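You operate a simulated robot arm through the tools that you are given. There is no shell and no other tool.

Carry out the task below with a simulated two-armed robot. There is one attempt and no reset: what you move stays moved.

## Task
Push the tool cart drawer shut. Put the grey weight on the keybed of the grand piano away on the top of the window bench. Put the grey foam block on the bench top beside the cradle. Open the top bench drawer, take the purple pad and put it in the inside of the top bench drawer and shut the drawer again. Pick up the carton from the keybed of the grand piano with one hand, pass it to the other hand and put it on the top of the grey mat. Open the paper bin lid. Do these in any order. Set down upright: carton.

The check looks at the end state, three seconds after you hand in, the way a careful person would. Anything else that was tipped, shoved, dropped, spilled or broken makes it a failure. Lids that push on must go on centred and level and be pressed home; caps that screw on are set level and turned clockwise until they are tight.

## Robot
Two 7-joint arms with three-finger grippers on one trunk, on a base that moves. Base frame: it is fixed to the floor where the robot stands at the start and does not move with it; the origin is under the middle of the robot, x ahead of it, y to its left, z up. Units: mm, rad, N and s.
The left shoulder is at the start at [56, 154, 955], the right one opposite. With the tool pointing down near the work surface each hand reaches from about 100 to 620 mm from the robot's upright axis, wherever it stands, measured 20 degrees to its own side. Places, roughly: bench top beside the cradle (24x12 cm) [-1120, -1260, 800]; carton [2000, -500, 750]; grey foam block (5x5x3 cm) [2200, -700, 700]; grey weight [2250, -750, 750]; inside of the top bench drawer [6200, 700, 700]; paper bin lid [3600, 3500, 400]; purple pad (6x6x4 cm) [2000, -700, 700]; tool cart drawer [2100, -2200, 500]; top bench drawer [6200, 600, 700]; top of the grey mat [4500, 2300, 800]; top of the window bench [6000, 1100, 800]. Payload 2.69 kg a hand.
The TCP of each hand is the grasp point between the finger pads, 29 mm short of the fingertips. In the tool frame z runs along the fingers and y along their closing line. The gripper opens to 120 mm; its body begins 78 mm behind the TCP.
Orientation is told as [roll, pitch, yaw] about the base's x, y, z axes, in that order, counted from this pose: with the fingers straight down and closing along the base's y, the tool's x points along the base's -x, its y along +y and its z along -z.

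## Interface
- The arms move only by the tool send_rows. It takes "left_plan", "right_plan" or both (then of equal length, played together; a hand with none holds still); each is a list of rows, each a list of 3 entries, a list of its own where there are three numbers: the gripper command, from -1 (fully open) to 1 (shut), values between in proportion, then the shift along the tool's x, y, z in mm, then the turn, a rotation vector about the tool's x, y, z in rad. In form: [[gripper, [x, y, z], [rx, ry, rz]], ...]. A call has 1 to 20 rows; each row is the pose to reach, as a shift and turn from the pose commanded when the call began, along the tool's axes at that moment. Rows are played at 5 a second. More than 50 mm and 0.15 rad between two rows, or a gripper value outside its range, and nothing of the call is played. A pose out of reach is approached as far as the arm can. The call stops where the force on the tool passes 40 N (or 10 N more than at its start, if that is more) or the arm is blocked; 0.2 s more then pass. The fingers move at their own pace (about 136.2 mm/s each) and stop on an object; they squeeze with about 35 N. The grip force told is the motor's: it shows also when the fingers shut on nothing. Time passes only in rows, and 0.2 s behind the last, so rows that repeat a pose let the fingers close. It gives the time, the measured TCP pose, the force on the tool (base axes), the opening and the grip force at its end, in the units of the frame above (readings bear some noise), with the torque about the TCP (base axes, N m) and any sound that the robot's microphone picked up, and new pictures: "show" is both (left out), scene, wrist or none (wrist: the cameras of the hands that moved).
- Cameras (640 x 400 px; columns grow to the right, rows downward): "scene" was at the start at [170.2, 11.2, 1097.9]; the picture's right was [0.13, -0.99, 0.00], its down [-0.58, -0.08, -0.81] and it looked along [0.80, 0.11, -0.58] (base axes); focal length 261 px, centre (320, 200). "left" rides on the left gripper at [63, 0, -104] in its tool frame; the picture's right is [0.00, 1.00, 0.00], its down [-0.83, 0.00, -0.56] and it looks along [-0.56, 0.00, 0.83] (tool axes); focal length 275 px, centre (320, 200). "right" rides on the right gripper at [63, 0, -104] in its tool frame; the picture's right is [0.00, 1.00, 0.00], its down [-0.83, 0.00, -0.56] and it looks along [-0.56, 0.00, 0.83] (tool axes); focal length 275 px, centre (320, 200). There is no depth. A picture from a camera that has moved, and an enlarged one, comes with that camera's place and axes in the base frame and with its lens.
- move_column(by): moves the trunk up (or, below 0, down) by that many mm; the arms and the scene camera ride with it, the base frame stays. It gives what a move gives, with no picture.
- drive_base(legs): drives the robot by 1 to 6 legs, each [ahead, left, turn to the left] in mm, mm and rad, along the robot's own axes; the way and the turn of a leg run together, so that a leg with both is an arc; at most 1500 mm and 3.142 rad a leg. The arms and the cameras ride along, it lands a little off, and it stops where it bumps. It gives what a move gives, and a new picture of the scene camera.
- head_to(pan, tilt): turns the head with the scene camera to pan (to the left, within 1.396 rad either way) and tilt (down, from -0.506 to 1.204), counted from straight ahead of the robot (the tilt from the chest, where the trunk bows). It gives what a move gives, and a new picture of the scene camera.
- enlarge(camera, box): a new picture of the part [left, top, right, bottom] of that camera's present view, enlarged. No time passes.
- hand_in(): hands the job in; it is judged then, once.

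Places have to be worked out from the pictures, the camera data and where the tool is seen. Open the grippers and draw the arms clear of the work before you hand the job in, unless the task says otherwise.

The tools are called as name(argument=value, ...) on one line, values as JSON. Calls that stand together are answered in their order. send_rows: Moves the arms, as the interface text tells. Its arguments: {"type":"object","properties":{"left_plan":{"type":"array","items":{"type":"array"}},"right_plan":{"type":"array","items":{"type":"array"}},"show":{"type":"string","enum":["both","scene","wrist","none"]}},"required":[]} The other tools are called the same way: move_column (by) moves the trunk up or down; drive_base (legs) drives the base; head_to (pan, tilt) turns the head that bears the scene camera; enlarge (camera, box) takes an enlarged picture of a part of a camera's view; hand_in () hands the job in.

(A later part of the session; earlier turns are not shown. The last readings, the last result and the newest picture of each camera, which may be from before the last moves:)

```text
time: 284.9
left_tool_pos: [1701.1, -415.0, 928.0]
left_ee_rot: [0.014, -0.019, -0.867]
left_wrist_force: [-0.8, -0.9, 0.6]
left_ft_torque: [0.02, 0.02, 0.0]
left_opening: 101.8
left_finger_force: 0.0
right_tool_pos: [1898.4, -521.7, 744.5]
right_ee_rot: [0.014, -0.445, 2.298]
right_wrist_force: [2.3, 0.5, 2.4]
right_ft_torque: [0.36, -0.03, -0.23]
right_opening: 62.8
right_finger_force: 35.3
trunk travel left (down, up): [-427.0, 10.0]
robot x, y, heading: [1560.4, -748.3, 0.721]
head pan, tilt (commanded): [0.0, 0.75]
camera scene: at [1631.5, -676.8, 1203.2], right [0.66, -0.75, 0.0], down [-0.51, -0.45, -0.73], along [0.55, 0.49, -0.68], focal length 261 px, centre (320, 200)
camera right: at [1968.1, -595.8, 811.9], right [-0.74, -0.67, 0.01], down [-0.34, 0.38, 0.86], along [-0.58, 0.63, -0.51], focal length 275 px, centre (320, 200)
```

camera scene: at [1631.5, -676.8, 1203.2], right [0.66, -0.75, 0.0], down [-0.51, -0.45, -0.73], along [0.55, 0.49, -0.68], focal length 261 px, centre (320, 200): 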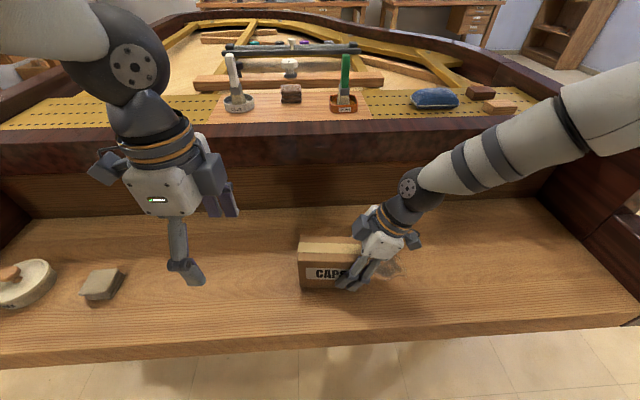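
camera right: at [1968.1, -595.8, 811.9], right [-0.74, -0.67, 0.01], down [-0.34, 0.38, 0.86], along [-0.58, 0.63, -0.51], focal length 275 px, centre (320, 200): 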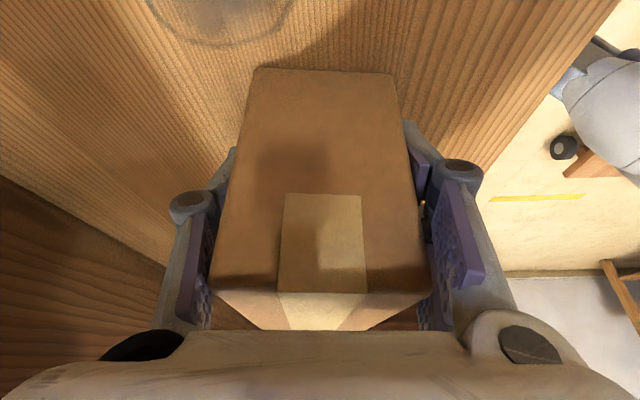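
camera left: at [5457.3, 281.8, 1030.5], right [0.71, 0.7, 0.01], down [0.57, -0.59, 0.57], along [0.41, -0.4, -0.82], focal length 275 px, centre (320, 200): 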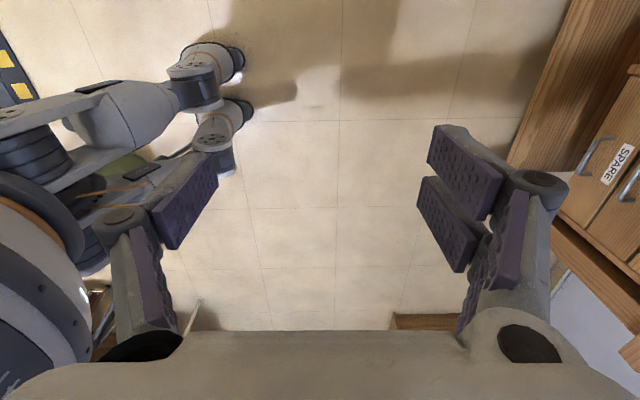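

The carton is gripped at 62.8 mm. I lift it gently and watch whether it stays level.

send_rows(right_plan=[[1, [-4, 0, -9], [0, 0, 0]], [1, [-13, 0, -27], [0, 0, 0]], [1, [-26, 0, -54], [0, 0, 0]], [1, [-39, 0, -81], [0, 0, 0]], [1, [-39, 0, -81], [0, 0, 0]]], show="both")

```text
time: 286.1
left_tool_pos: [1700.9, -413.6, 926.4]
left_ee_rot: [0.013, -0.019, -0.868]
left_wrist_force: [0.1, 0.0, 0.5]
left_ft_torque: [0.01, 0.0, 0.06]
left_opening: 101.9
left_finger_force: 0.1
right_tool_pos: [1898.0, -522.2, 834.3]
right_ee_rot: [0.016, -0.445, 2.298]
right_wrist_force: [0.2, 0.4, -2.9]
right_ft_torque: [-0.09, -0.05, -0.01]
right_opening: 62.7
right_finger_force: 35.1
trunk travel left (down, up): [-427.0, 10.0]
robot x, y, heading: [1558.3, -737.5, 0.731]
head pan, tilt (commanded): [0.0, 0.75]
camera scene: at [1631.7, -676.5, 1203.1], right [0.66, -0.75, 0.0], down [-0.51, -0.45, -0.73], along [0.55, 0.49, -0.68], focal length 261 px, centre (320, 200)
camera right: at [1967.4, -596.1, 901.7], right [-0.74, -0.67, 0.01], down [-0.34, 0.38, 0.86], along [-0.58, 0.63, -0.51], focal length 275 px, centre (320, 200)
```

scene: 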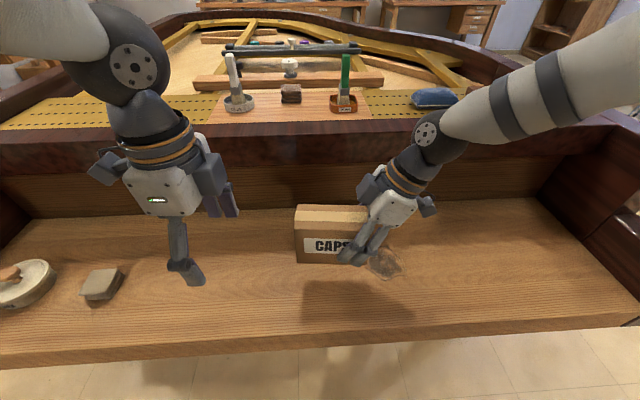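
right: 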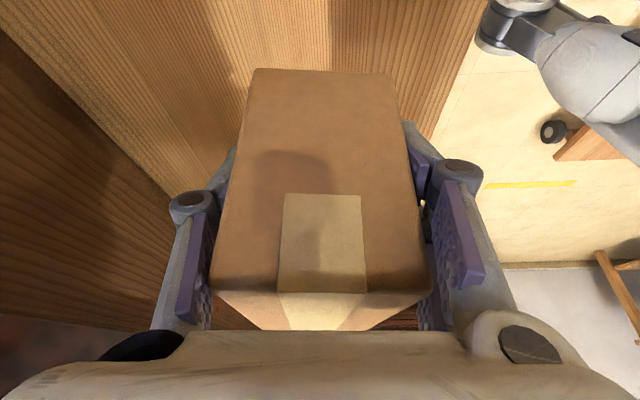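

The carton hangs level (about 3 N). I raise the left hand and bring the carton up and in front of the body for the handover.

send_rows(right_plan=[[1, [0, 0, 0], [0, 0, 0]], [1, [0, 0, 0], [0, 0, 0]], [1, [-27, 0, -9], [0, 0, 0]], [1, [-54, 0, -19], [0, 0, 0]], [1, [-80, 0, -28], [0, 0, 0]]], left_plan=[[-1, [0, 0, -40], [0, 0, -0.011]], [-1, [0, 0, -62], [0, 0, -0.023]], [-1, [0, 0, -62], [0, 0, -0.023]], [-1, [0, 0, -62], [0, 0, -0.023]], [-1, [0, 0, -62], [0, 0, -0.023]]], show="both")

```text
time: 287.3
left_tool_pos: [1697.9, -412.9, 990.5]
left_ee_rot: [0.013, -0.019, -0.843]
left_wrist_force: [-0.1, -0.3, -0.1]
left_ft_torque: [-0.01, -0.01, 0.0]
left_opening: 120.0
left_finger_force: 0.0
right_tool_pos: [1856.7, -477.8, 891.9]
right_ee_rot: [0.015, -0.444, 2.298]
right_wrist_force: [-0.6, -0.4, -1.4]
right_ft_torque: [-0.08, -0.03, 0.02]
right_opening: 62.6
right_finger_force: 34.7
trunk travel left (down, up): [-427.0, 10.0]
robot x, y, heading: [1558.1, -738.9, 0.725]
head pan, tilt (commanded): [0.0, 0.75]
camera scene: at [1631.1, -676.5, 1203.2], right [0.66, -0.75, 0.0], down [-0.51, -0.45, -0.73], along [0.55, 0.49, -0.68], focal length 261 px, centre (320, 200)
camera right: at [1927.2, -552.6, 959.7], right [-0.74, -0.67, 0.01], down [-0.34, 0.38, 0.86], along [-0.58, 0.63, -0.51], focal length 275 px, centre (320, 200)
camera left: at [1654.0, -365.7, 1092.9], right [0.75, 0.66, 0.01], down [0.54, -0.62, 0.57], along [0.39, -0.42, -0.82], focal length 275 px, centre (320, 200)
```

scene: 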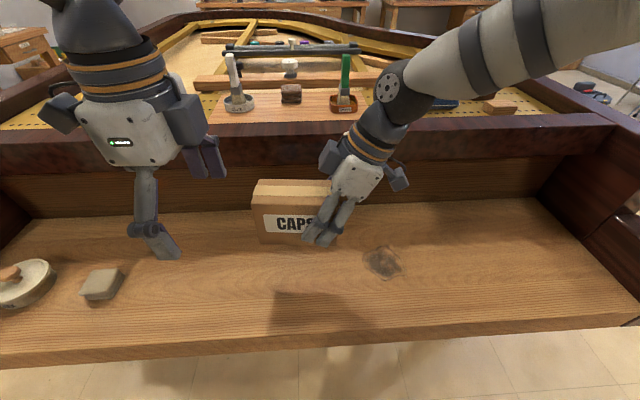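
right: 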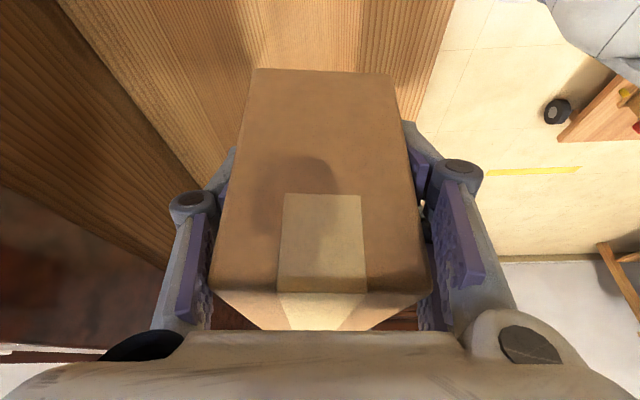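
left: 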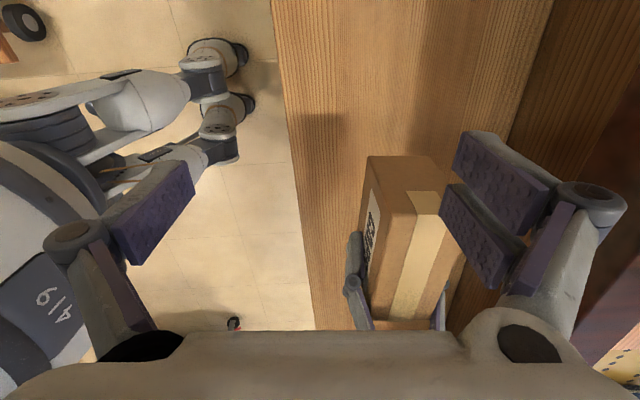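

I enlarge the left wrist view to align with the carton's left end.

enlarge(camera="left", box=[300, 120, 540, 340])

```text
1.82 times, centred on (420, 230) of left
camera zoom: at [1654.0, -365.7, 1092.9], right [0.75, 0.66, 0.01], down [0.54, -0.62, 0.57], along [0.39, -0.42, -0.82], focal length 500 px, centre (138, 146)
```

zoom: 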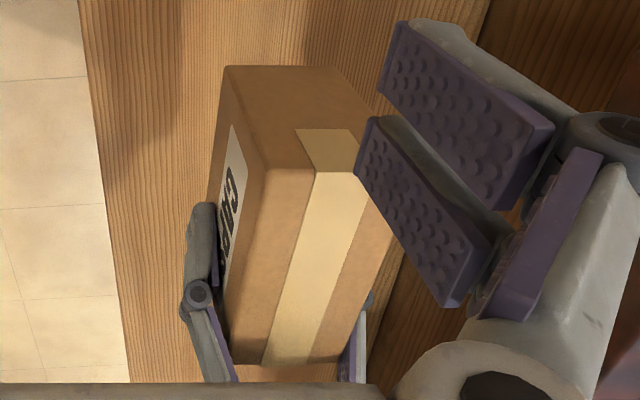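

From this view the carton's mid-plane is about 77 mm ahead of the left hand's. I move the left hand above the carton's left end and check.

send_rows(left_plan=[[-1, [-25, 26, 0], [0, 0, 0]], [-1, [-50, 51, 0], [0, 0, 0]], [-1, [-74, 77, 0], [0, 0, 0]], [-1, [-74, 77, 15], [0, 0, 0]]], show="both")

```text
time: 288.3
left_tool_pos: [1806.9, -416.6, 976.1]
left_ee_rot: [0.012, -0.02, -0.844]
left_wrist_force: [1.0, 0.4, 0.1]
left_ft_torque: [0.02, -0.01, -0.02]
left_opening: 119.6
left_finger_force: 0.0
right_tool_pos: [1857.8, -478.3, 891.4]
right_ee_rot: [0.013, -0.446, 2.299]
right_wrist_force: [-0.6, 0.4, -1.8]
right_ft_torque: [-0.11, -0.07, 0.0]
right_opening: 62.5
right_finger_force: 34.9
trunk travel left (down, up): [-427.0, 10.0]
robot x, y, heading: [1560.8, -740.9, 0.724]
head pan, tilt (commanded): [0.0, 0.75]
camera scene: at [1631.2, -676.6, 1203.2], right [0.66, -0.75, 0.0], down [-0.51, -0.45, -0.73], along [0.55, 0.49, -0.68], focal length 261 px, centre (320, 200)
camera left: at [1764.2, -369.7, 1080.5], right [0.75, 0.66, 0.01], down [0.54, -0.62, 0.57], along [0.39, -0.42, -0.82], focal length 275 px, centre (320, 200)
```

scene: 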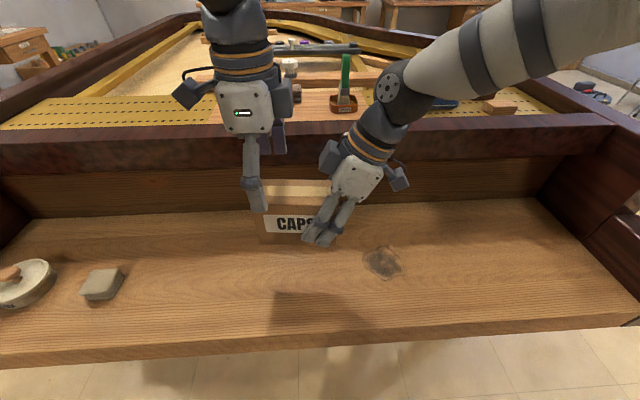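
left: 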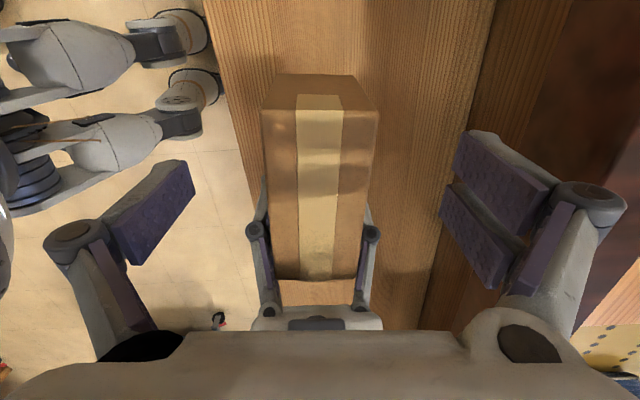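

The left hand is well centred over the carton, 22 mm inside its left end. I lower it to straddle the carton.

send_rows(left_plan=[[-1, [0, 0, 25], [0, 0, 0]], [-1, [0, 0, 50], [0, 0, 0]], [-1, [0, 0, 70], [0, 0, 0]], [-1, [0, 0, 80], [0, 0, 0]]], show="both")

```text
time: 289.3
left_tool_pos: [1809.1, -419.1, 896.5]
left_ee_rot: [0.012, -0.017, -0.843]
left_wrist_force: [-0.6, 0.8, -0.2]
left_ft_torque: [0.0, -0.03, 0.01]
left_opening: 120.2
left_finger_force: 0.0
right_tool_pos: [1857.0, -479.8, 892.4]
right_ee_rot: [0.014, -0.445, 2.299]
right_wrist_force: [-0.6, 0.5, -2.3]
right_ft_torque: [-0.07, -0.08, -0.02]
right_opening: 62.6
right_finger_force: 35.5
trunk travel left (down, up): [-427.0, 10.0]
robot x, y, heading: [1557.8, -738.7, 0.725]
head pan, tilt (commanded): [0.0, 0.75]
camera scene: at [1631.6, -676.6, 1203.2], right [0.66, -0.75, 0.0], down [-0.51, -0.45, -0.73], along [0.55, 0.49, -0.68], focal length 261 px, centre (320, 200)
camera left: at [1764.9, -371.0, 999.8], right [0.75, 0.66, 0.01], down [0.54, -0.62, 0.57], along [0.39, -0.42, -0.82], focal length 275 px, centre (320, 200)
```

scene: 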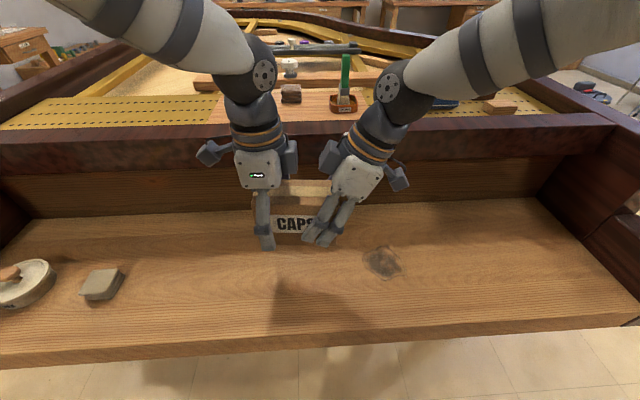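
left: 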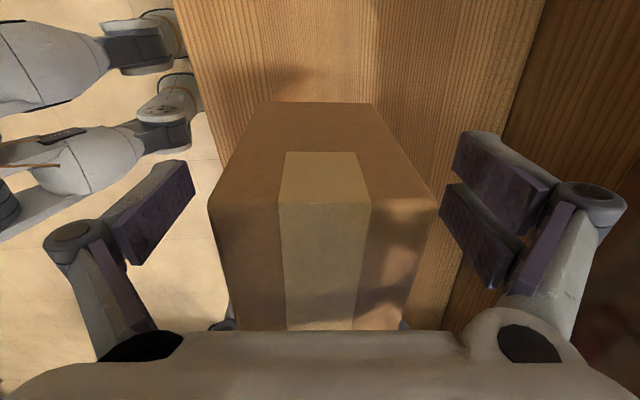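

Aligned. I close the left gripper on the carton's left half.

send_rows(left_plan=[[-0.6, [0, 0, 2], [0, 0, 0]], [-0.3, [0, 0, 2], [0, 0, 0]], [0, [0, 0, 2], [0, 0, 0]], [0.3, [0, 0, 2], [0, 0, 0]], [1, [0, 0, 2], [0, 0, 0]], [1, [0, 0, 2], [0, 0, 0]]], show="both")

```text
time: 290.7
left_tool_pos: [1809.5, -419.3, 894.5]
left_ee_rot: [0.009, -0.018, -0.845]
left_wrist_force: [-10.0, -6.5, 7.0]
left_ft_torque: [-1.4, 0.78, -0.75]
left_opening: 61.8
left_finger_force: 35.2
right_tool_pos: [1858.3, -478.1, 891.9]
right_ee_rot: [0.012, -0.446, 2.298]
right_wrist_force: [9.2, 7.7, -10.0]
right_ft_torque: [0.9, -1.22, -0.21]
right_opening: 62.8
right_finger_force: 35.1
trunk travel left (down, up): [-427.0, 10.0]
robot x, y, heading: [1565.8, -738.3, 0.723]
head pan, tilt (commanded): [0.0, 0.75]
camera scene: at [1631.5, -676.6, 1203.2], right [0.66, -0.75, 0.0], down [-0.51, -0.45, -0.73], along [0.55, 0.49, -0.68], focal length 261 px, centre (320, 200)
camera left: at [1764.7, -371.4, 997.9], right [0.75, 0.66, 0.01], down [0.54, -0.62, 0.57], along [0.38, -0.42, -0.82], focal length 275 px, centre (320, 200)
```

scene: 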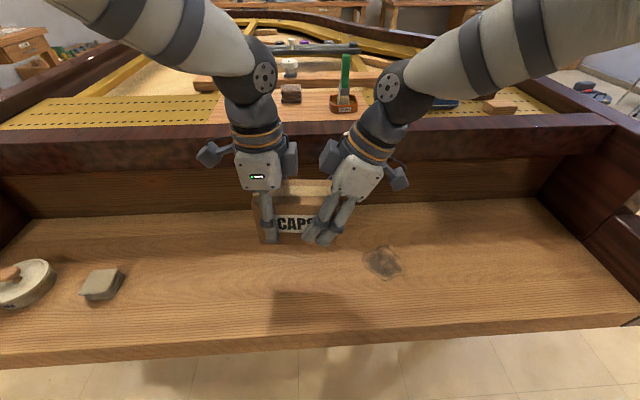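
left: 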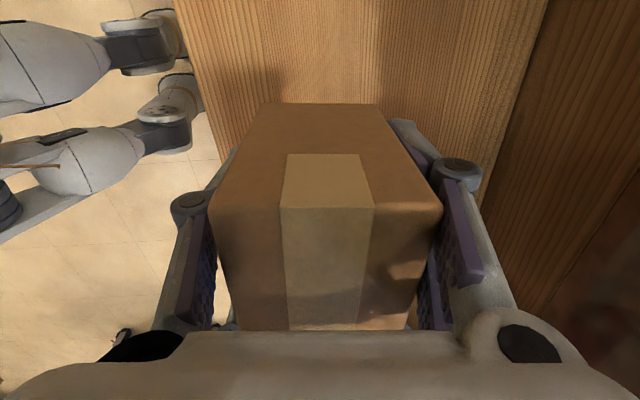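

Both hands hold the carton. Now I open the right hand and draw it away up and to the right.

send_rows(right_plan=[[0.3, [0, 0, 0], [0, 0, 0]], [-0.2, [0, 0, 0], [0, 0, 0]], [-0.7, [0, 0, 0], [0, 0, 0]], [-0.8, [0, 0, 0], [0, 0, 0]], [-0.8, [0, 0, -30], [0, 0, 0]], [-0.8, [0, 0, -70], [0, 0, 0]], [-0.8, [20, 0, -110], [0, 0, 0]], [-0.8, [60, 0, -130], [0, 0, 0]], [-0.8, [100, 0, -130], [0, 0, 0]]], left_plan=[[1, [0, 0, 0], [0, 0, 0]], [1, [0, 0, 0], [0, 0, 0]], [1, [0, 0, 0], [0, 0, 0]], [1, [0, 0, 0], [0, 0, 0]], [1, [0, 0, 0], [0, 0, 0]], [1, [0, 0, 0], [0, 0, 0]], [1, [0, 0, 0], [0, 0, 0]], [1, [0, 0, 0], [0, 0, 0]], [1, [0, 0, 0], [0, 0, 0]]], show="both")

```text
time: 292.7
left_tool_pos: [1809.1, -419.0, 893.6]
left_ee_rot: [0.011, -0.02, -0.843]
left_wrist_force: [0.2, -0.1, -0.2]
left_ft_torque: [0.05, 0.06, 0.01]
left_opening: 61.5
left_finger_force: 35.2
right_tool_pos: [1960.4, -587.7, 970.7]
right_ee_rot: [0.016, -0.444, 2.3]
right_wrist_force: [0.6, 1.1, -0.5]
right_ft_torque: [0.0, 0.0, 0.0]
right_opening: 107.9
right_finger_force: 0.1
trunk travel left (down, up): [-427.0, 10.0]
robot x, y, heading: [1560.9, -741.5, 0.727]
head pan, tilt (commanded): [0.0, 0.75]
camera scene: at [1632.2, -677.0, 1203.1], right [0.66, -0.75, 0.0], down [-0.51, -0.45, -0.73], along [0.55, 0.49, -0.68], focal length 261 px, centre (320, 200)
camera right: at [2030.0, -662.2, 1037.0], right [-0.74, -0.67, 0.01], down [-0.34, 0.38, 0.86], along [-0.58, 0.63, -0.51], focal length 275 px, centre (320, 200)
camera left: at [1765.4, -371.3, 997.9], right [0.75, 0.66, 0.01], down [0.54, -0.62, 0.57], along [0.39, -0.42, -0.82], focal length 275 px, centre (320, 200)
```

scene: 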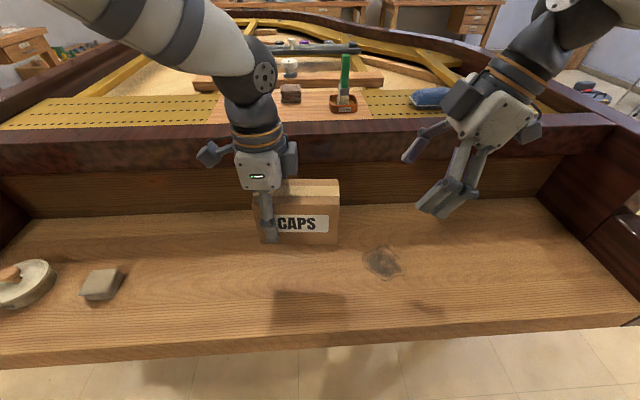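
right: 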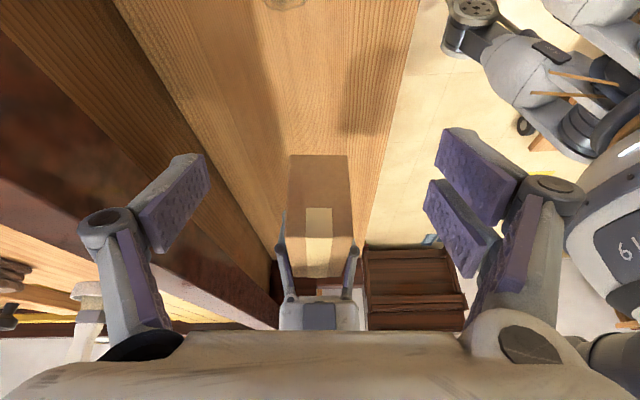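
left: 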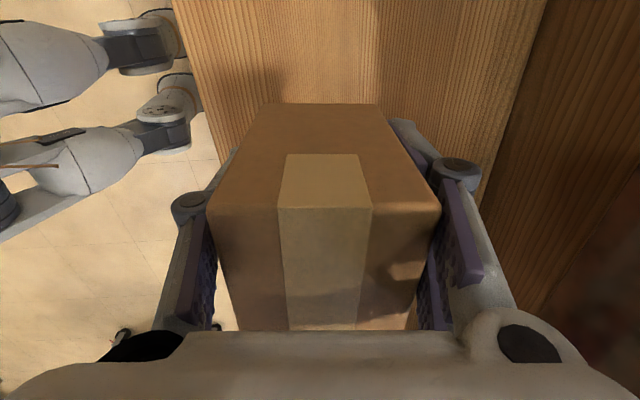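

The carton is now held level by the left hand alone. I back off and drive around the piano's right side toward the bench with the mat.

drive_base(legs=[[-300, 0, 0], [0, -790, 0], [600, -400, 0], [0, 0, 0.05], [1500, 0, 0], [1200, 0, 0]])

head_to(pan=0.5, tilt=0.4)

head_to(pan=1.1, tilt=0.5)

```text
time: 317.6
left_tool_pos: [4587.8, 983.1, 894.6]
left_ee_rot: [0.013, -0.018, -0.692]
left_wrist_force: [0.1, -0.2, -0.5]
left_ft_torque: [0.07, 0.1, 0.01]
left_opening: 61.8
left_finger_force: 34.9
right_tool_pos: [4762.7, 838.2, 969.7]
right_ee_rot: [0.012, -0.446, 2.449]
right_wrist_force: [0.1, 0.2, -0.1]
right_ft_torque: [0.01, 0.04, -0.01]
right_opening: 107.7
right_finger_force: 0.0
trunk travel left (down, up): [-427.0, 10.0]
robot x, y, heading: [4387.5, 628.1, 0.878]
head pan, tilt (commanded): [0.0, 0.75]
camera scene: at [4451.1, 701.3, 1203.2], right [0.77, -0.64, 0.0], down [-0.44, -0.52, -0.73], along [0.47, 0.56, -0.68], focal length 261 px, centre (320, 200)
```

scene: 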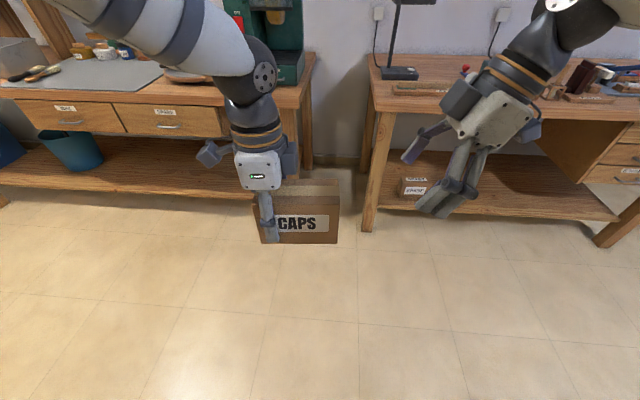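

```text
time: 318.5
left_tool_pos: [4587.1, 983.5, 893.8]
left_ee_rot: [0.012, -0.02, -0.694]
left_wrist_force: [-0.6, 0.2, 0.3]
left_ft_torque: [0.08, 0.05, 0.04]
left_opening: 61.5
left_finger_force: 34.8
right_tool_pos: [4760.9, 838.2, 969.7]
right_ee_rot: [0.016, -0.445, 2.449]
right_wrist_force: [-0.4, 0.0, 0.6]
right_ft_torque: [-0.07, 0.03, 0.02]
right_opening: 108.2
right_finger_force: 0.1
trunk travel left (down, up): [-427.0, 10.0]
robot x, y, heading: [4393.3, 628.2, 0.878]
head pan, tilt (commanded): [0.499, 0.4]
camera scene: at [4416.0, 728.4, 1234.2], right [0.98, -0.19, 0.0], down [-0.08, -0.38, -0.92], along [0.18, 0.9, -0.39], focal length 261 px, centre (320, 200)
```

scene: 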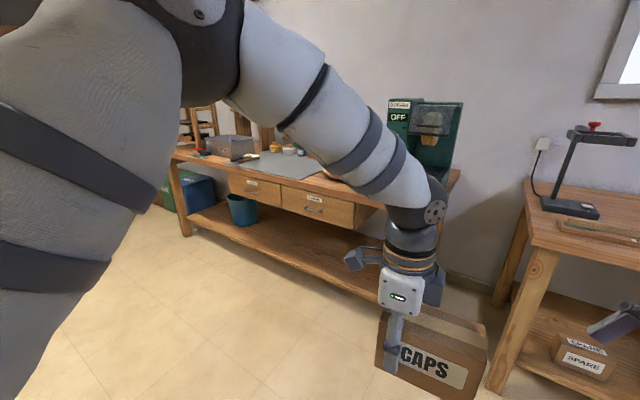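

```text
time: 319.5
left_tool_pos: [4588.0, 981.9, 894.6]
left_ee_rot: [0.012, -0.019, -0.691]
left_wrist_force: [0.3, -0.5, -0.1]
left_ft_torque: [0.07, 0.07, -0.01]
left_opening: 61.5
left_finger_force: 34.4
right_tool_pos: [4760.8, 837.8, 970.8]
right_ee_rot: [0.013, -0.444, 2.449]
right_wrist_force: [0.0, -0.1, 0.2]
right_ft_torque: [-0.01, 0.02, -0.01]
right_opening: 108.2
right_finger_force: 0.2
trunk travel left (down, up): [-427.0, 10.0]
robot x, y, heading: [4388.6, 625.9, 0.873]
head pan, tilt (commanded): [1.1, 0.499]
camera scene: at [4362.2, 721.1, 1225.1], right [0.92, 0.39, 0.0], down [0.19, -0.44, -0.88], along [-0.35, 0.81, -0.48], focal length 261 px, centre (320, 200)
```

scene: 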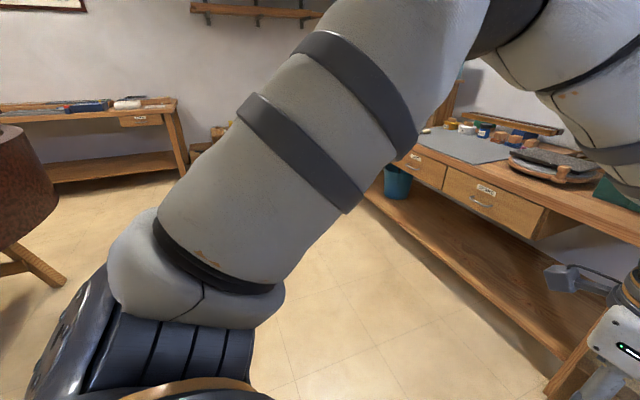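

The grey mat lies on the next bench, centre about (4487,2315). I align to the bench and move left in front of it.

drive_base(legs=[[100, 0, -0.07], [0, 1060, 0]])

head_to(pan=0.0, tilt=0.5)

```text
time: 328.5
left_tool_pos: [3947.9, 1751.7, 894.9]
left_ee_rot: [0.012, -0.02, -0.776]
left_wrist_force: [-0.2, 0.0, -2.1]
left_ft_torque: [0.06, 0.06, 0.01]
left_opening: 61.4
left_finger_force: 34.5
right_tool_pos: [4107.5, 1594.4, 970.8]
right_ee_rot: [0.013, -0.445, 2.365]
right_wrist_force: [0.7, 0.0, -0.2]
right_ft_torque: [-0.01, -0.03, -0.05]
right_opening: 107.9
right_finger_force: 0.0
trunk travel left (down, up): [-427.0, 10.0]
robot x, y, heading: [3720.8, 1414.3, 0.794]
head pan, tilt (commanded): [1.1, 0.499]
camera scene: at [3700.7, 1510.7, 1225.1], right [0.95, 0.32, 0.0], down [0.15, -0.45, -0.88], along [-0.28, 0.83, -0.48], focal length 261 px, centre (320, 200)
```

scene: 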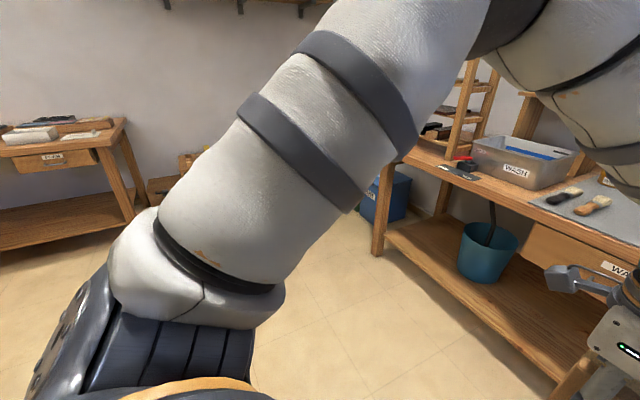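

```text
time: 329.8
left_tool_pos: [3946.6, 1752.4, 895.3]
left_ee_rot: [0.013, -0.019, -0.776]
left_wrist_force: [-0.6, 0.5, -2.9]
left_ft_torque: [0.11, 0.11, -0.02]
left_opening: 61.6
left_finger_force: 35.3
right_tool_pos: [4107.8, 1594.2, 968.7]
right_ee_rot: [0.014, -0.446, 2.364]
right_wrist_force: [-0.3, -0.5, -0.2]
right_ft_torque: [0.01, 0.01, -0.01]
right_opening: 108.4
right_finger_force: 0.1
trunk travel left (down, up): [-427.0, 10.0]
robot x, y, heading: [3720.4, 1412.2, 0.795]
head pan, tilt (commanded): [0.0, 0.499]
camera scene: at [3793.3, 1489.2, 1225.1], right [0.71, -0.7, 0.0], down [-0.34, -0.34, -0.88], along [0.62, 0.63, -0.48], focal length 261 px, centre (320, 200)
```

scene: 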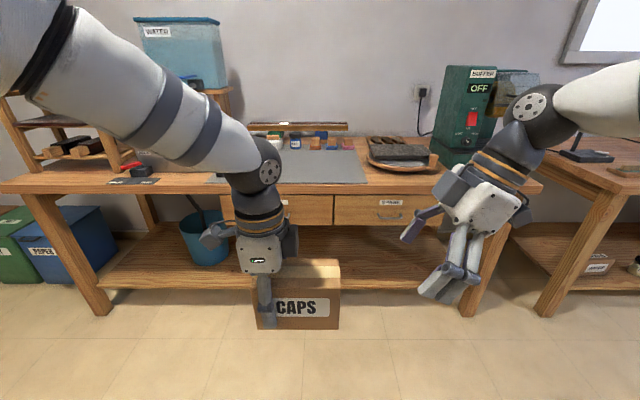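

The grey mat is ahead, free from about e of the brushes to its right edge. I pull the right hand back and drive closer.

send_rows(right_plan=[[-0.8, [0, 40, 0], [0, 0, 0]], [-0.8, [0, 80, 0], [0, 0, 0]], [-0.8, [0, 120, 0], [0, 0, 0]]], show="none")

drive_base(legs=[[450, 27, 0.008]])

head_to(pan=0.1, tilt=0.6)

enlarge(camera="left", box=[0, 0, 640, 400])

```text
time: 330.6
left_tool_pos: [3947.1, 1751.8, 895.0]
left_ee_rot: [0.012, -0.018, -0.778]
left_wrist_force: [1.7, -0.3, -3.0]
left_ft_torque: [0.09, 0.06, -0.03]
left_opening: 61.6
left_finger_force: 35.2
right_tool_pos: [4030.5, 1507.1, 970.7]
right_ee_rot: [0.011, -0.447, 2.364]
right_wrist_force: [0.0, 0.4, 0.0]
right_ft_torque: [0.01, -0.03, -0.04]
right_opening: 108.3
right_finger_force: 0.0
trunk travel left (down, up): [-427.0, 10.0]
robot x, y, heading: [3718.8, 1414.0, 0.792]
head pan, tilt (commanded): [0.0, 0.499]
```

```text
time: 333.3
left_tool_pos: [4238.8, 2104.9, 894.9]
left_ee_rot: [0.011, -0.019, -0.757]
left_wrist_force: [0.7, 0.4, -2.1]
left_ft_torque: [0.11, 0.06, -0.01]
left_opening: 61.4
left_finger_force: 34.9
right_tool_pos: [4326.7, 1861.6, 970.3]
right_ee_rot: [0.014, -0.443, 2.383]
right_wrist_force: [0.1, 0.3, -0.2]
right_ft_torque: [0.0, 0.02, 0.02]
right_opening: 108.0
right_finger_force: 0.0
trunk travel left (down, up): [-427.0, 10.0]
robot x, y, heading: [4018.6, 1760.9, 0.814]
head pan, tilt (commanded): [0.0, 0.499]
camera scene: at [4090.1, 1837.6, 1225.1], right [0.73, -0.69, 0.0], down [-0.33, -0.35, -0.88], along [0.6, 0.64, -0.48], focal length 261 px, centre (320, 200)
```

scene: 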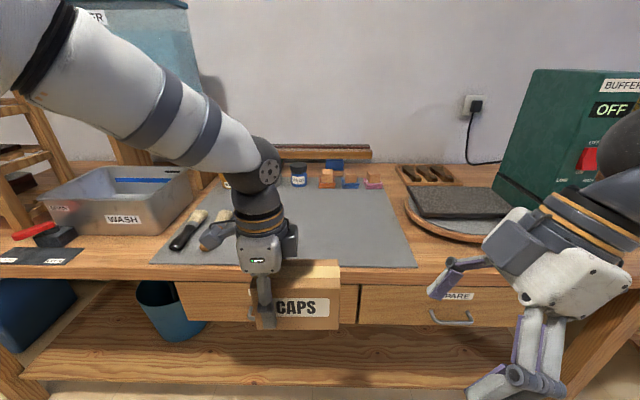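

```text
time: 334.0
left_tool_pos: [4237.8, 2103.7, 895.5]
left_ee_rot: [0.012, -0.019, -0.758]
left_wrist_force: [0.0, -0.6, -2.7]
left_ft_torque: [0.06, 0.07, 0.02]
left_opening: 61.5
left_finger_force: 34.9
right_tool_pos: [4325.5, 1860.7, 969.3]
right_ee_rot: [0.013, -0.446, 2.384]
right_wrist_force: [0.3, 0.8, -0.7]
right_ft_torque: [-0.04, 0.0, 0.0]
right_opening: 108.2
right_finger_force: 0.0
trunk travel left (down, up): [-427.0, 10.0]
robot x, y, heading: [4019.0, 1760.2, 0.813]
head pan, tilt (commanded): [0.099, 0.6]
camera scene: at [4081.3, 1841.1, 1216.1], right [0.79, -0.61, 0.0], down [-0.35, -0.45, -0.83], along [0.51, 0.65, -0.56], focal length 261 px, centre (320, 200)
```

scene: 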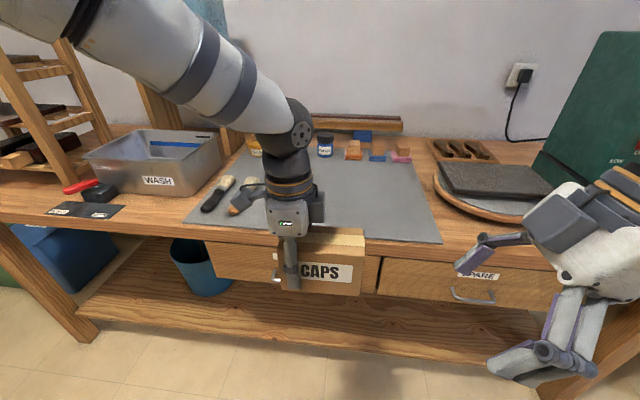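

```text
1.00 times, centred on (320, 200) of left (not enlarged: the box is as wide or as high as the picture)
camera zoom: at [4190.7, 2147.1, 998.0], right [0.69, 0.72, 0.01], down [0.59, -0.57, 0.57], along [0.42, -0.39, -0.82], focal length 275 px, centre (320, 200)
```

zoom: 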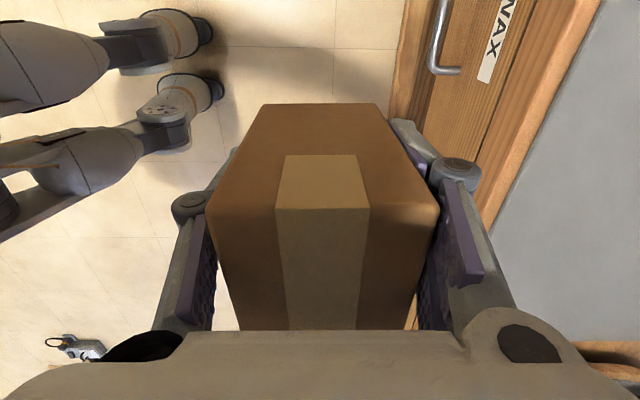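

The carton is lined up with the mat's free middle. I drive 240 mm closer and check from the head camera.

drive_base(legs=[[240, 0, -0.008]])

head_to(pan=0.0, tilt=0.9)

enlarge(camera="left", box=[0, 0, 640, 400])

```text
time: 335.8
left_tool_pos: [4403.2, 2270.6, 894.4]
left_ee_rot: [0.012, -0.02, -0.767]
left_wrist_force: [-0.6, 0.7, -2.9]
left_ft_torque: [0.04, 0.08, 0.07]
left_opening: 61.4
left_finger_force: 34.8
right_tool_pos: [4488.5, 2028.9, 969.5]
right_ee_rot: [0.013, -0.445, 2.379]
right_wrist_force: [-0.6, 0.3, 1.0]
right_ft_torque: [-0.02, 0.03, 0.01]
right_opening: 108.3
right_finger_force: 0.1
trunk travel left (down, up): [-427.0, 10.0]
robot x, y, heading: [4181.2, 1928.6, 0.805]
head pan, tilt (commanded): [0.099, 0.6]
camera scene: at [4243.1, 2009.8, 1216.0], right [0.79, -0.62, 0.0], down [-0.35, -0.44, -0.82], along [0.51, 0.65, -0.57], focal length 261 px, centre (320, 200)
```

scene: 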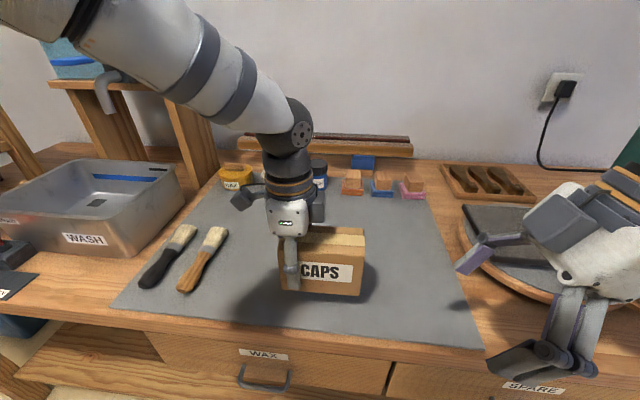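

```text
time: 336.6
left_tool_pos: [4401.4, 2270.3, 895.9]
left_ee_rot: [0.011, -0.019, -0.764]
left_wrist_force: [-0.8, 0.4, -2.8]
left_ft_torque: [0.08, 0.08, -0.02]
left_opening: 61.7
left_finger_force: 35.1
right_tool_pos: [4487.6, 2028.7, 969.7]
right_ee_rot: [0.013, -0.446, 2.38]
right_wrist_force: [-0.2, 0.0, -0.5]
right_ft_torque: [0.01, -0.01, 0.0]
right_opening: 107.9
right_finger_force: 0.1
trunk travel left (down, up): [-427.0, 10.0]
robot x, y, heading: [4181.0, 1929.1, 0.802]
head pan, tilt (commanded): [0.0, 0.901]
camera scene: at [4240.3, 1994.3, 1191.3], right [0.72, -0.69, 0.0], down [-0.54, -0.57, -0.62], along [0.43, 0.45, -0.78], focal length 261 px, centre (320, 200)
```

scene: 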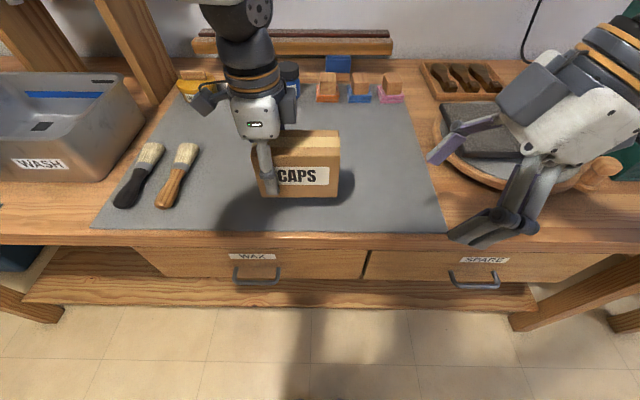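

```text
1.00 times, centred on (320, 200) of left (not enlarged: the box is as wide or as high as the picture)
camera zoom: at [4354.1, 2314.7, 998.1], right [0.7, 0.72, 0.01], down [0.58, -0.58, 0.57], along [0.42, -0.39, -0.82], focal length 275 px, centre (320, 200)
```

zoom: 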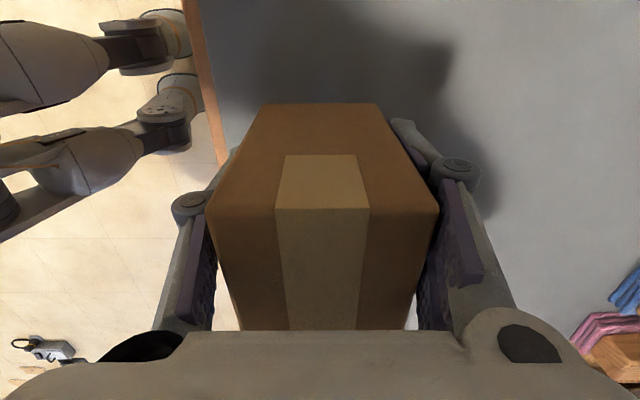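

The mat is clear. I move the carton 76 mm further over the mat and lower to just above it.

send_rows(left_plan=[[1, [0, 30, 0], [0, 0, 0]], [1, [0, 60, 0], [0, 0, 0]], [1, [0, 76, 0], [0, 0, 0]], [1, [0, 76, 15], [0, 0, 0]], [1, [0, 76, 26], [0, 0, 0]]], show="both")

```text
time: 337.8
left_tool_pos: [4453.7, 2325.8, 868.7]
left_ee_rot: [0.014, -0.019, -0.763]
left_wrist_force: [0.0, -0.7, -2.7]
left_ft_torque: [0.07, 0.05, -0.01]
left_opening: 61.7
left_finger_force: 35.4
right_tool_pos: [4487.7, 2029.3, 969.2]
right_ee_rot: [0.013, -0.445, 2.378]
right_wrist_force: [0.4, -0.9, 0.0]
right_ft_torque: [-0.01, 0.0, 0.0]
right_opening: 107.9
right_finger_force: 0.0
trunk travel left (down, up): [-427.0, 10.0]
robot x, y, heading: [4179.6, 1930.1, 0.809]
head pan, tilt (commanded): [0.0, 0.901]
camera scene: at [4240.4, 1994.4, 1191.2], right [0.72, -0.69, 0.0], down [-0.54, -0.57, -0.62], along [0.43, 0.45, -0.78], focal length 261 px, centre (320, 200)
camera left: at [4406.9, 2369.2, 972.5], right [0.7, 0.72, 0.01], down [0.58, -0.58, 0.57], along [0.42, -0.39, -0.82], focal length 275 px, centre (320, 200)
```

scene: 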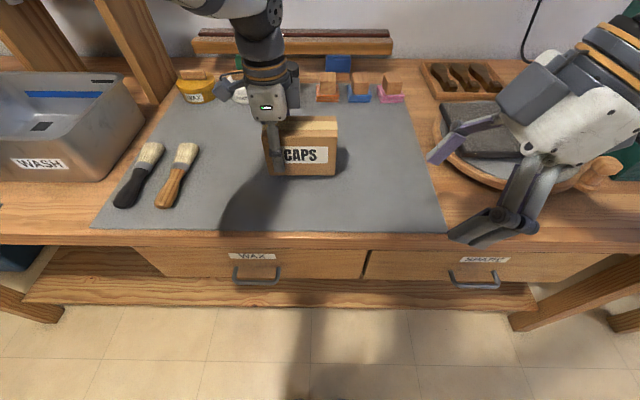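
left: 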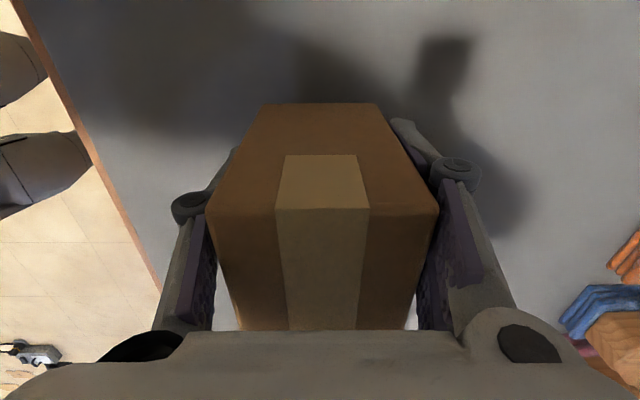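

Now small steps down until contact.

send_rows(left_plan=[[1, [0, 0, 4], [0, 0, 0]], [1, [0, 0, 7], [0, 0, 0]], [1, [0, 0, 10], [0, 0, 0]], [1, [0, 0, 12], [0, 0, 0]], [1, [0, 0, 14], [0, 0, 0]], [1, [0, 0, 16], [0, 0, 0]]], show="wrist")

```text
time: 339.2
left_tool_pos: [4456.3, 2324.8, 854.3]
left_ee_rot: [0.014, -0.021, -0.765]
left_wrist_force: [-1.7, -1.0, 1.5]
left_ft_torque: [-0.37, -0.07, -0.21]
left_opening: 61.9
left_finger_force: 34.6
right_tool_pos: [4487.8, 2027.0, 971.3]
right_ee_rot: [0.012, -0.446, 2.379]
right_wrist_force: [-0.3, 0.3, -0.5]
right_ft_torque: [-0.01, 0.0, -0.03]
right_opening: 107.9
right_finger_force: 0.1
trunk travel left (down, up): [-427.0, 10.0]
robot x, y, heading: [4180.3, 1926.5, 0.808]
head pan, tilt (commanded): [0.0, 0.901]
camera left: at [4407.7, 2368.8, 956.7], right [0.7, 0.72, 0.01], down [0.58, -0.58, 0.57], along [0.42, -0.39, -0.82], focal length 275 px, centre (320, 200)
```

left: 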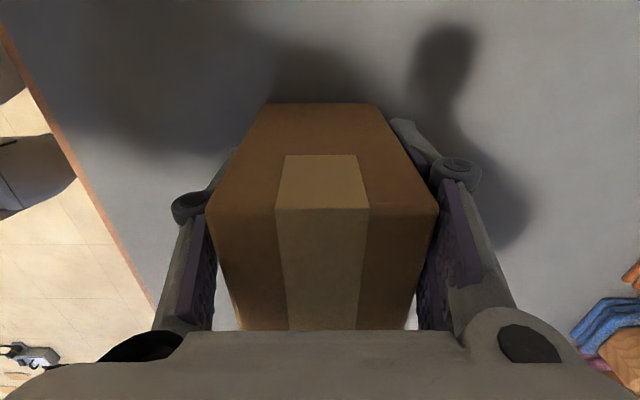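

Contact has begun (force change of about 4 N). I press 2–3 mm further to seat it.

send_rows(left_plan=[[1, [0, 0, 1], [0, 0, 0]], [1, [0, 0, 2], [0, 0, 0]], [1, [0, 0, 3], [0, 0, 0]]], show="none")

```text
time: 340.0
left_tool_pos: [4454.2, 2325.9, 853.2]
left_ee_rot: [0.022, -0.021, -0.765]
left_wrist_force: [1.8, -4.7, 24.2]
left_ft_torque: [-0.53, -0.2, -0.06]
left_opening: 61.5
left_finger_force: 34.3
right_tool_pos: [4486.2, 2027.7, 972.0]
right_ee_rot: [0.008, -0.448, 2.381]
right_wrist_force: [-0.4, -1.2, 0.5]
right_ft_torque: [0.01, 0.01, -0.02]
right_opening: 107.8
right_finger_force: 0.1
trunk travel left (down, up): [-427.0, 10.0]
robot x, y, heading: [4179.3, 1924.5, 0.804]
head pan, tilt (commanded): [0.0, 0.901]
```

Seated at 24 N. I open the left hand and lift it straight up.

send_rows(left_plan=[[1, [0, 0, -1], [0, 0, 0]], [0.3, [0, 0, -1], [0, 0, 0]], [-0.1, [0, 0, -1], [0, 0, 0]], [-0.4, [0, 0, -1], [0, 0, 0]], [-0.7, [0, 0, -1], [0, 0, 0]], [-0.7, [0, 0, -30], [0, 0, 0]], [-0.7, [0, 0, -70], [0, 0, 0]], [-0.7, [0, 0, -110], [0, 0, 0]], [-0.7, [0, 0, -150], [0, 0, 0]]], show="both")

```text
time: 342.0
left_tool_pos: [4451.3, 2323.9, 1002.6]
left_ee_rot: [0.012, -0.02, -0.764]
left_wrist_force: [0.2, 0.5, 0.7]
left_ft_torque: [0.0, -0.02, -0.01]
left_opening: 102.1
left_finger_force: 0.0
right_tool_pos: [4487.1, 2027.9, 970.6]
right_ee_rot: [0.011, -0.444, 2.379]
right_wrist_force: [-0.3, 0.0, 1.0]
right_ft_torque: [-0.02, 0.0, -0.02]
right_opening: 108.0
right_finger_force: 0.2
trunk travel left (down, up): [-427.0, 10.0]
robot x, y, heading: [4181.5, 1930.6, 0.804]
head pan, tilt (commanded): [0.0, 0.901]
camera scene: at [4240.0, 1993.9, 1191.4], right [0.72, -0.69, 0.0], down [-0.54, -0.57, -0.62], along [0.43, 0.45, -0.78], focal length 261 px, centre (320, 200)
camera left: at [4403.7, 2367.9, 1105.1], right [0.7, 0.72, 0.01], down [0.58, -0.58, 0.57], along [0.42, -0.39, -0.82], focal length 275 px, centre (320, 200)
```

scene: 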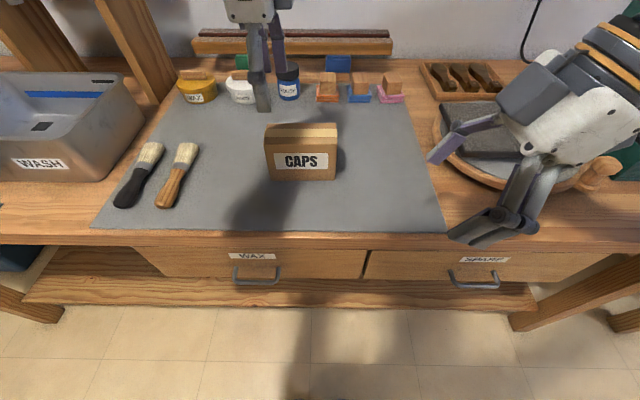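
left: 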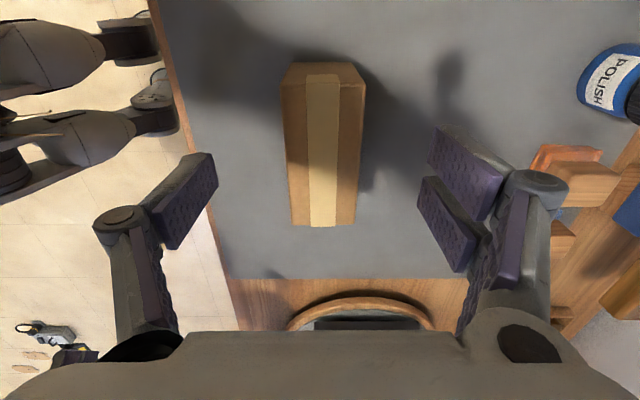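

The carton stands upright on the grey mat. I back off and shift left to look at the bins.

drive_base(legs=[[-420, 0, 0], [0, 1100, 0]])

head_to(pan=0.3, tilt=0.6)

```text
time: 353.0
left_tool_pos: [3355.9, 2809.7, 1001.6]
left_ee_rot: [0.013, -0.019, -0.767]
left_wrist_force: [0.7, -0.9, -0.4]
left_ft_torque: [0.03, 0.03, -0.02]
left_opening: 101.8
left_finger_force: 0.0
right_tool_pos: [3391.4, 2514.8, 969.6]
right_ee_rot: [0.015, -0.445, 2.374]
right_wrist_force: [-0.1, 0.3, -0.2]
right_ft_torque: [0.02, 0.01, 0.0]
right_opening: 107.9
right_finger_force: 0.0
trunk travel left (down, up): [-427.0, 10.0]
robot x, y, heading: [3084.7, 2414.4, 0.804]
head pan, tilt (commanded): [0.0, 0.901]
camera scene: at [3143.4, 2481.3, 1191.3], right [0.72, -0.69, 0.0], down [-0.54, -0.56, -0.62], along [0.43, 0.45, -0.78], focal length 261 px, centre (320, 200)
```

scene: 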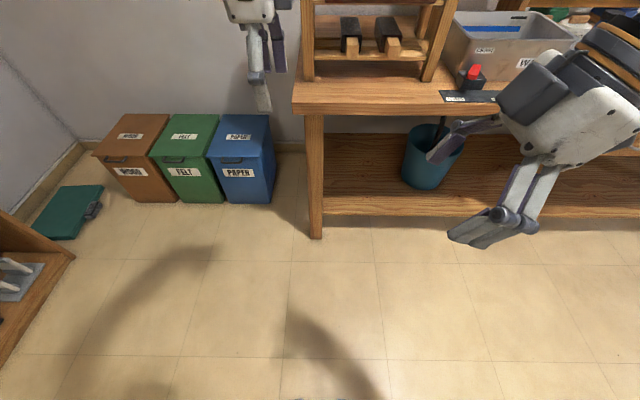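

```text
time: 353.8
left_tool_pos: [3355.3, 2812.0, 1001.2]
left_ee_rot: [0.011, -0.02, -0.766]
left_wrist_force: [0.3, -0.2, -0.2]
left_ft_torque: [0.03, 0.0, 0.02]
left_opening: 102.1
left_finger_force: 0.0
right_tool_pos: [3391.8, 2514.4, 968.9]
right_ee_rot: [0.014, -0.447, 2.374]
right_wrist_force: [0.0, 0.2, 0.0]
right_ft_torque: [0.02, 0.0, 0.0]
right_opening: 107.9
right_finger_force: 0.1
trunk travel left (down, up): [-427.0, 10.0]
robot x, y, heading: [3083.2, 2416.9, 0.803]
head pan, tilt (commanded): [0.3, 0.6]
camera scene: at [3131.0, 2505.8, 1216.0], right [0.89, -0.45, 0.0], down [-0.26, -0.5, -0.82], along [0.37, 0.74, -0.57], focal length 261 px, centre (320, 200)
```

scene: 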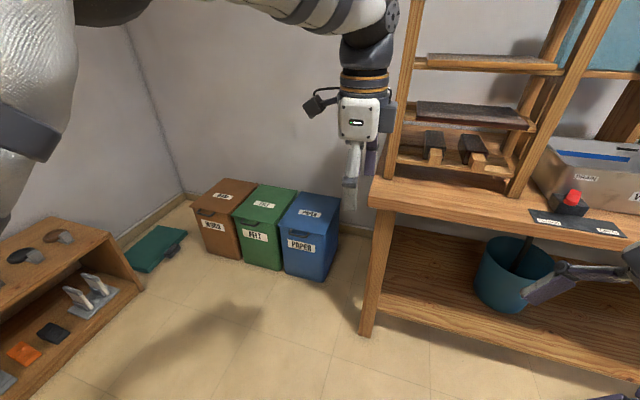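

I see the three bins: WOOD, FELT and PAPER (blue). I enlarge the paper bin.

enlarge(camera="scene", box=[180, 160, 360, 290])

head_to(pan=0.0, tilt=0.9)

enlarge(camera="scene", box=[80, 90, 300, 220])

```text
3.08 times, centred on (270, 225) of scene
camera zoom: at [3131.0, 2505.8, 1216.0], right [0.89, -0.45, 0.0], down [-0.26, -0.5, -0.82], along [0.37, 0.74, -0.57], focal length 802 px, centre (474, 123)
```

zoom: 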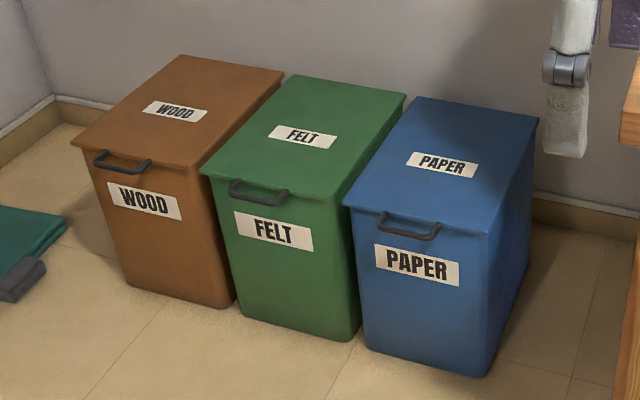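

```text
time: 354.6
left_tool_pos: [3354.8, 2810.8, 1001.5]
left_ee_rot: [0.012, -0.019, -0.766]
left_wrist_force: [-0.3, -0.1, -0.5]
left_ft_torque: [-0.03, 0.01, -0.04]
left_opening: 102.0
left_finger_force: 0.0
right_tool_pos: [3391.0, 2514.3, 969.1]
right_ee_rot: [0.012, -0.445, 2.375]
right_wrist_force: [-1.0, -0.2, 0.2]
right_ft_torque: [0.0, 0.02, -0.01]
right_opening: 107.9
right_finger_force: 0.1
trunk travel left (down, up): [-427.0, 10.0]
robot x, y, heading: [3084.6, 2414.9, 0.802]
head pan, tilt (commanded): [0.0, 0.901]
camera scene: at [3143.4, 2481.3, 1191.3], right [0.72, -0.69, 0.0], down [-0.54, -0.56, -0.62], along [0.43, 0.45, -0.78], focal length 261 px, centre (320, 200)
```

scene: 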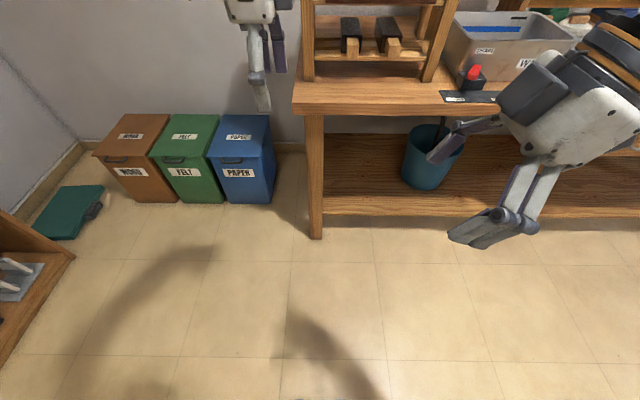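

```text
2.91 times, centred on (190, 155) of scene
camera zoom: at [3143.4, 2481.3, 1191.3], right [0.72, -0.69, 0.0], down [-0.54, -0.56, -0.62], along [0.43, 0.45, -0.78], focal length 758 px, centre (698, 331)
```

zoom: 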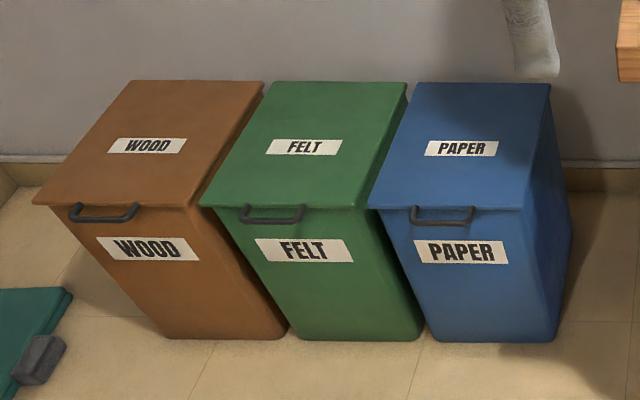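

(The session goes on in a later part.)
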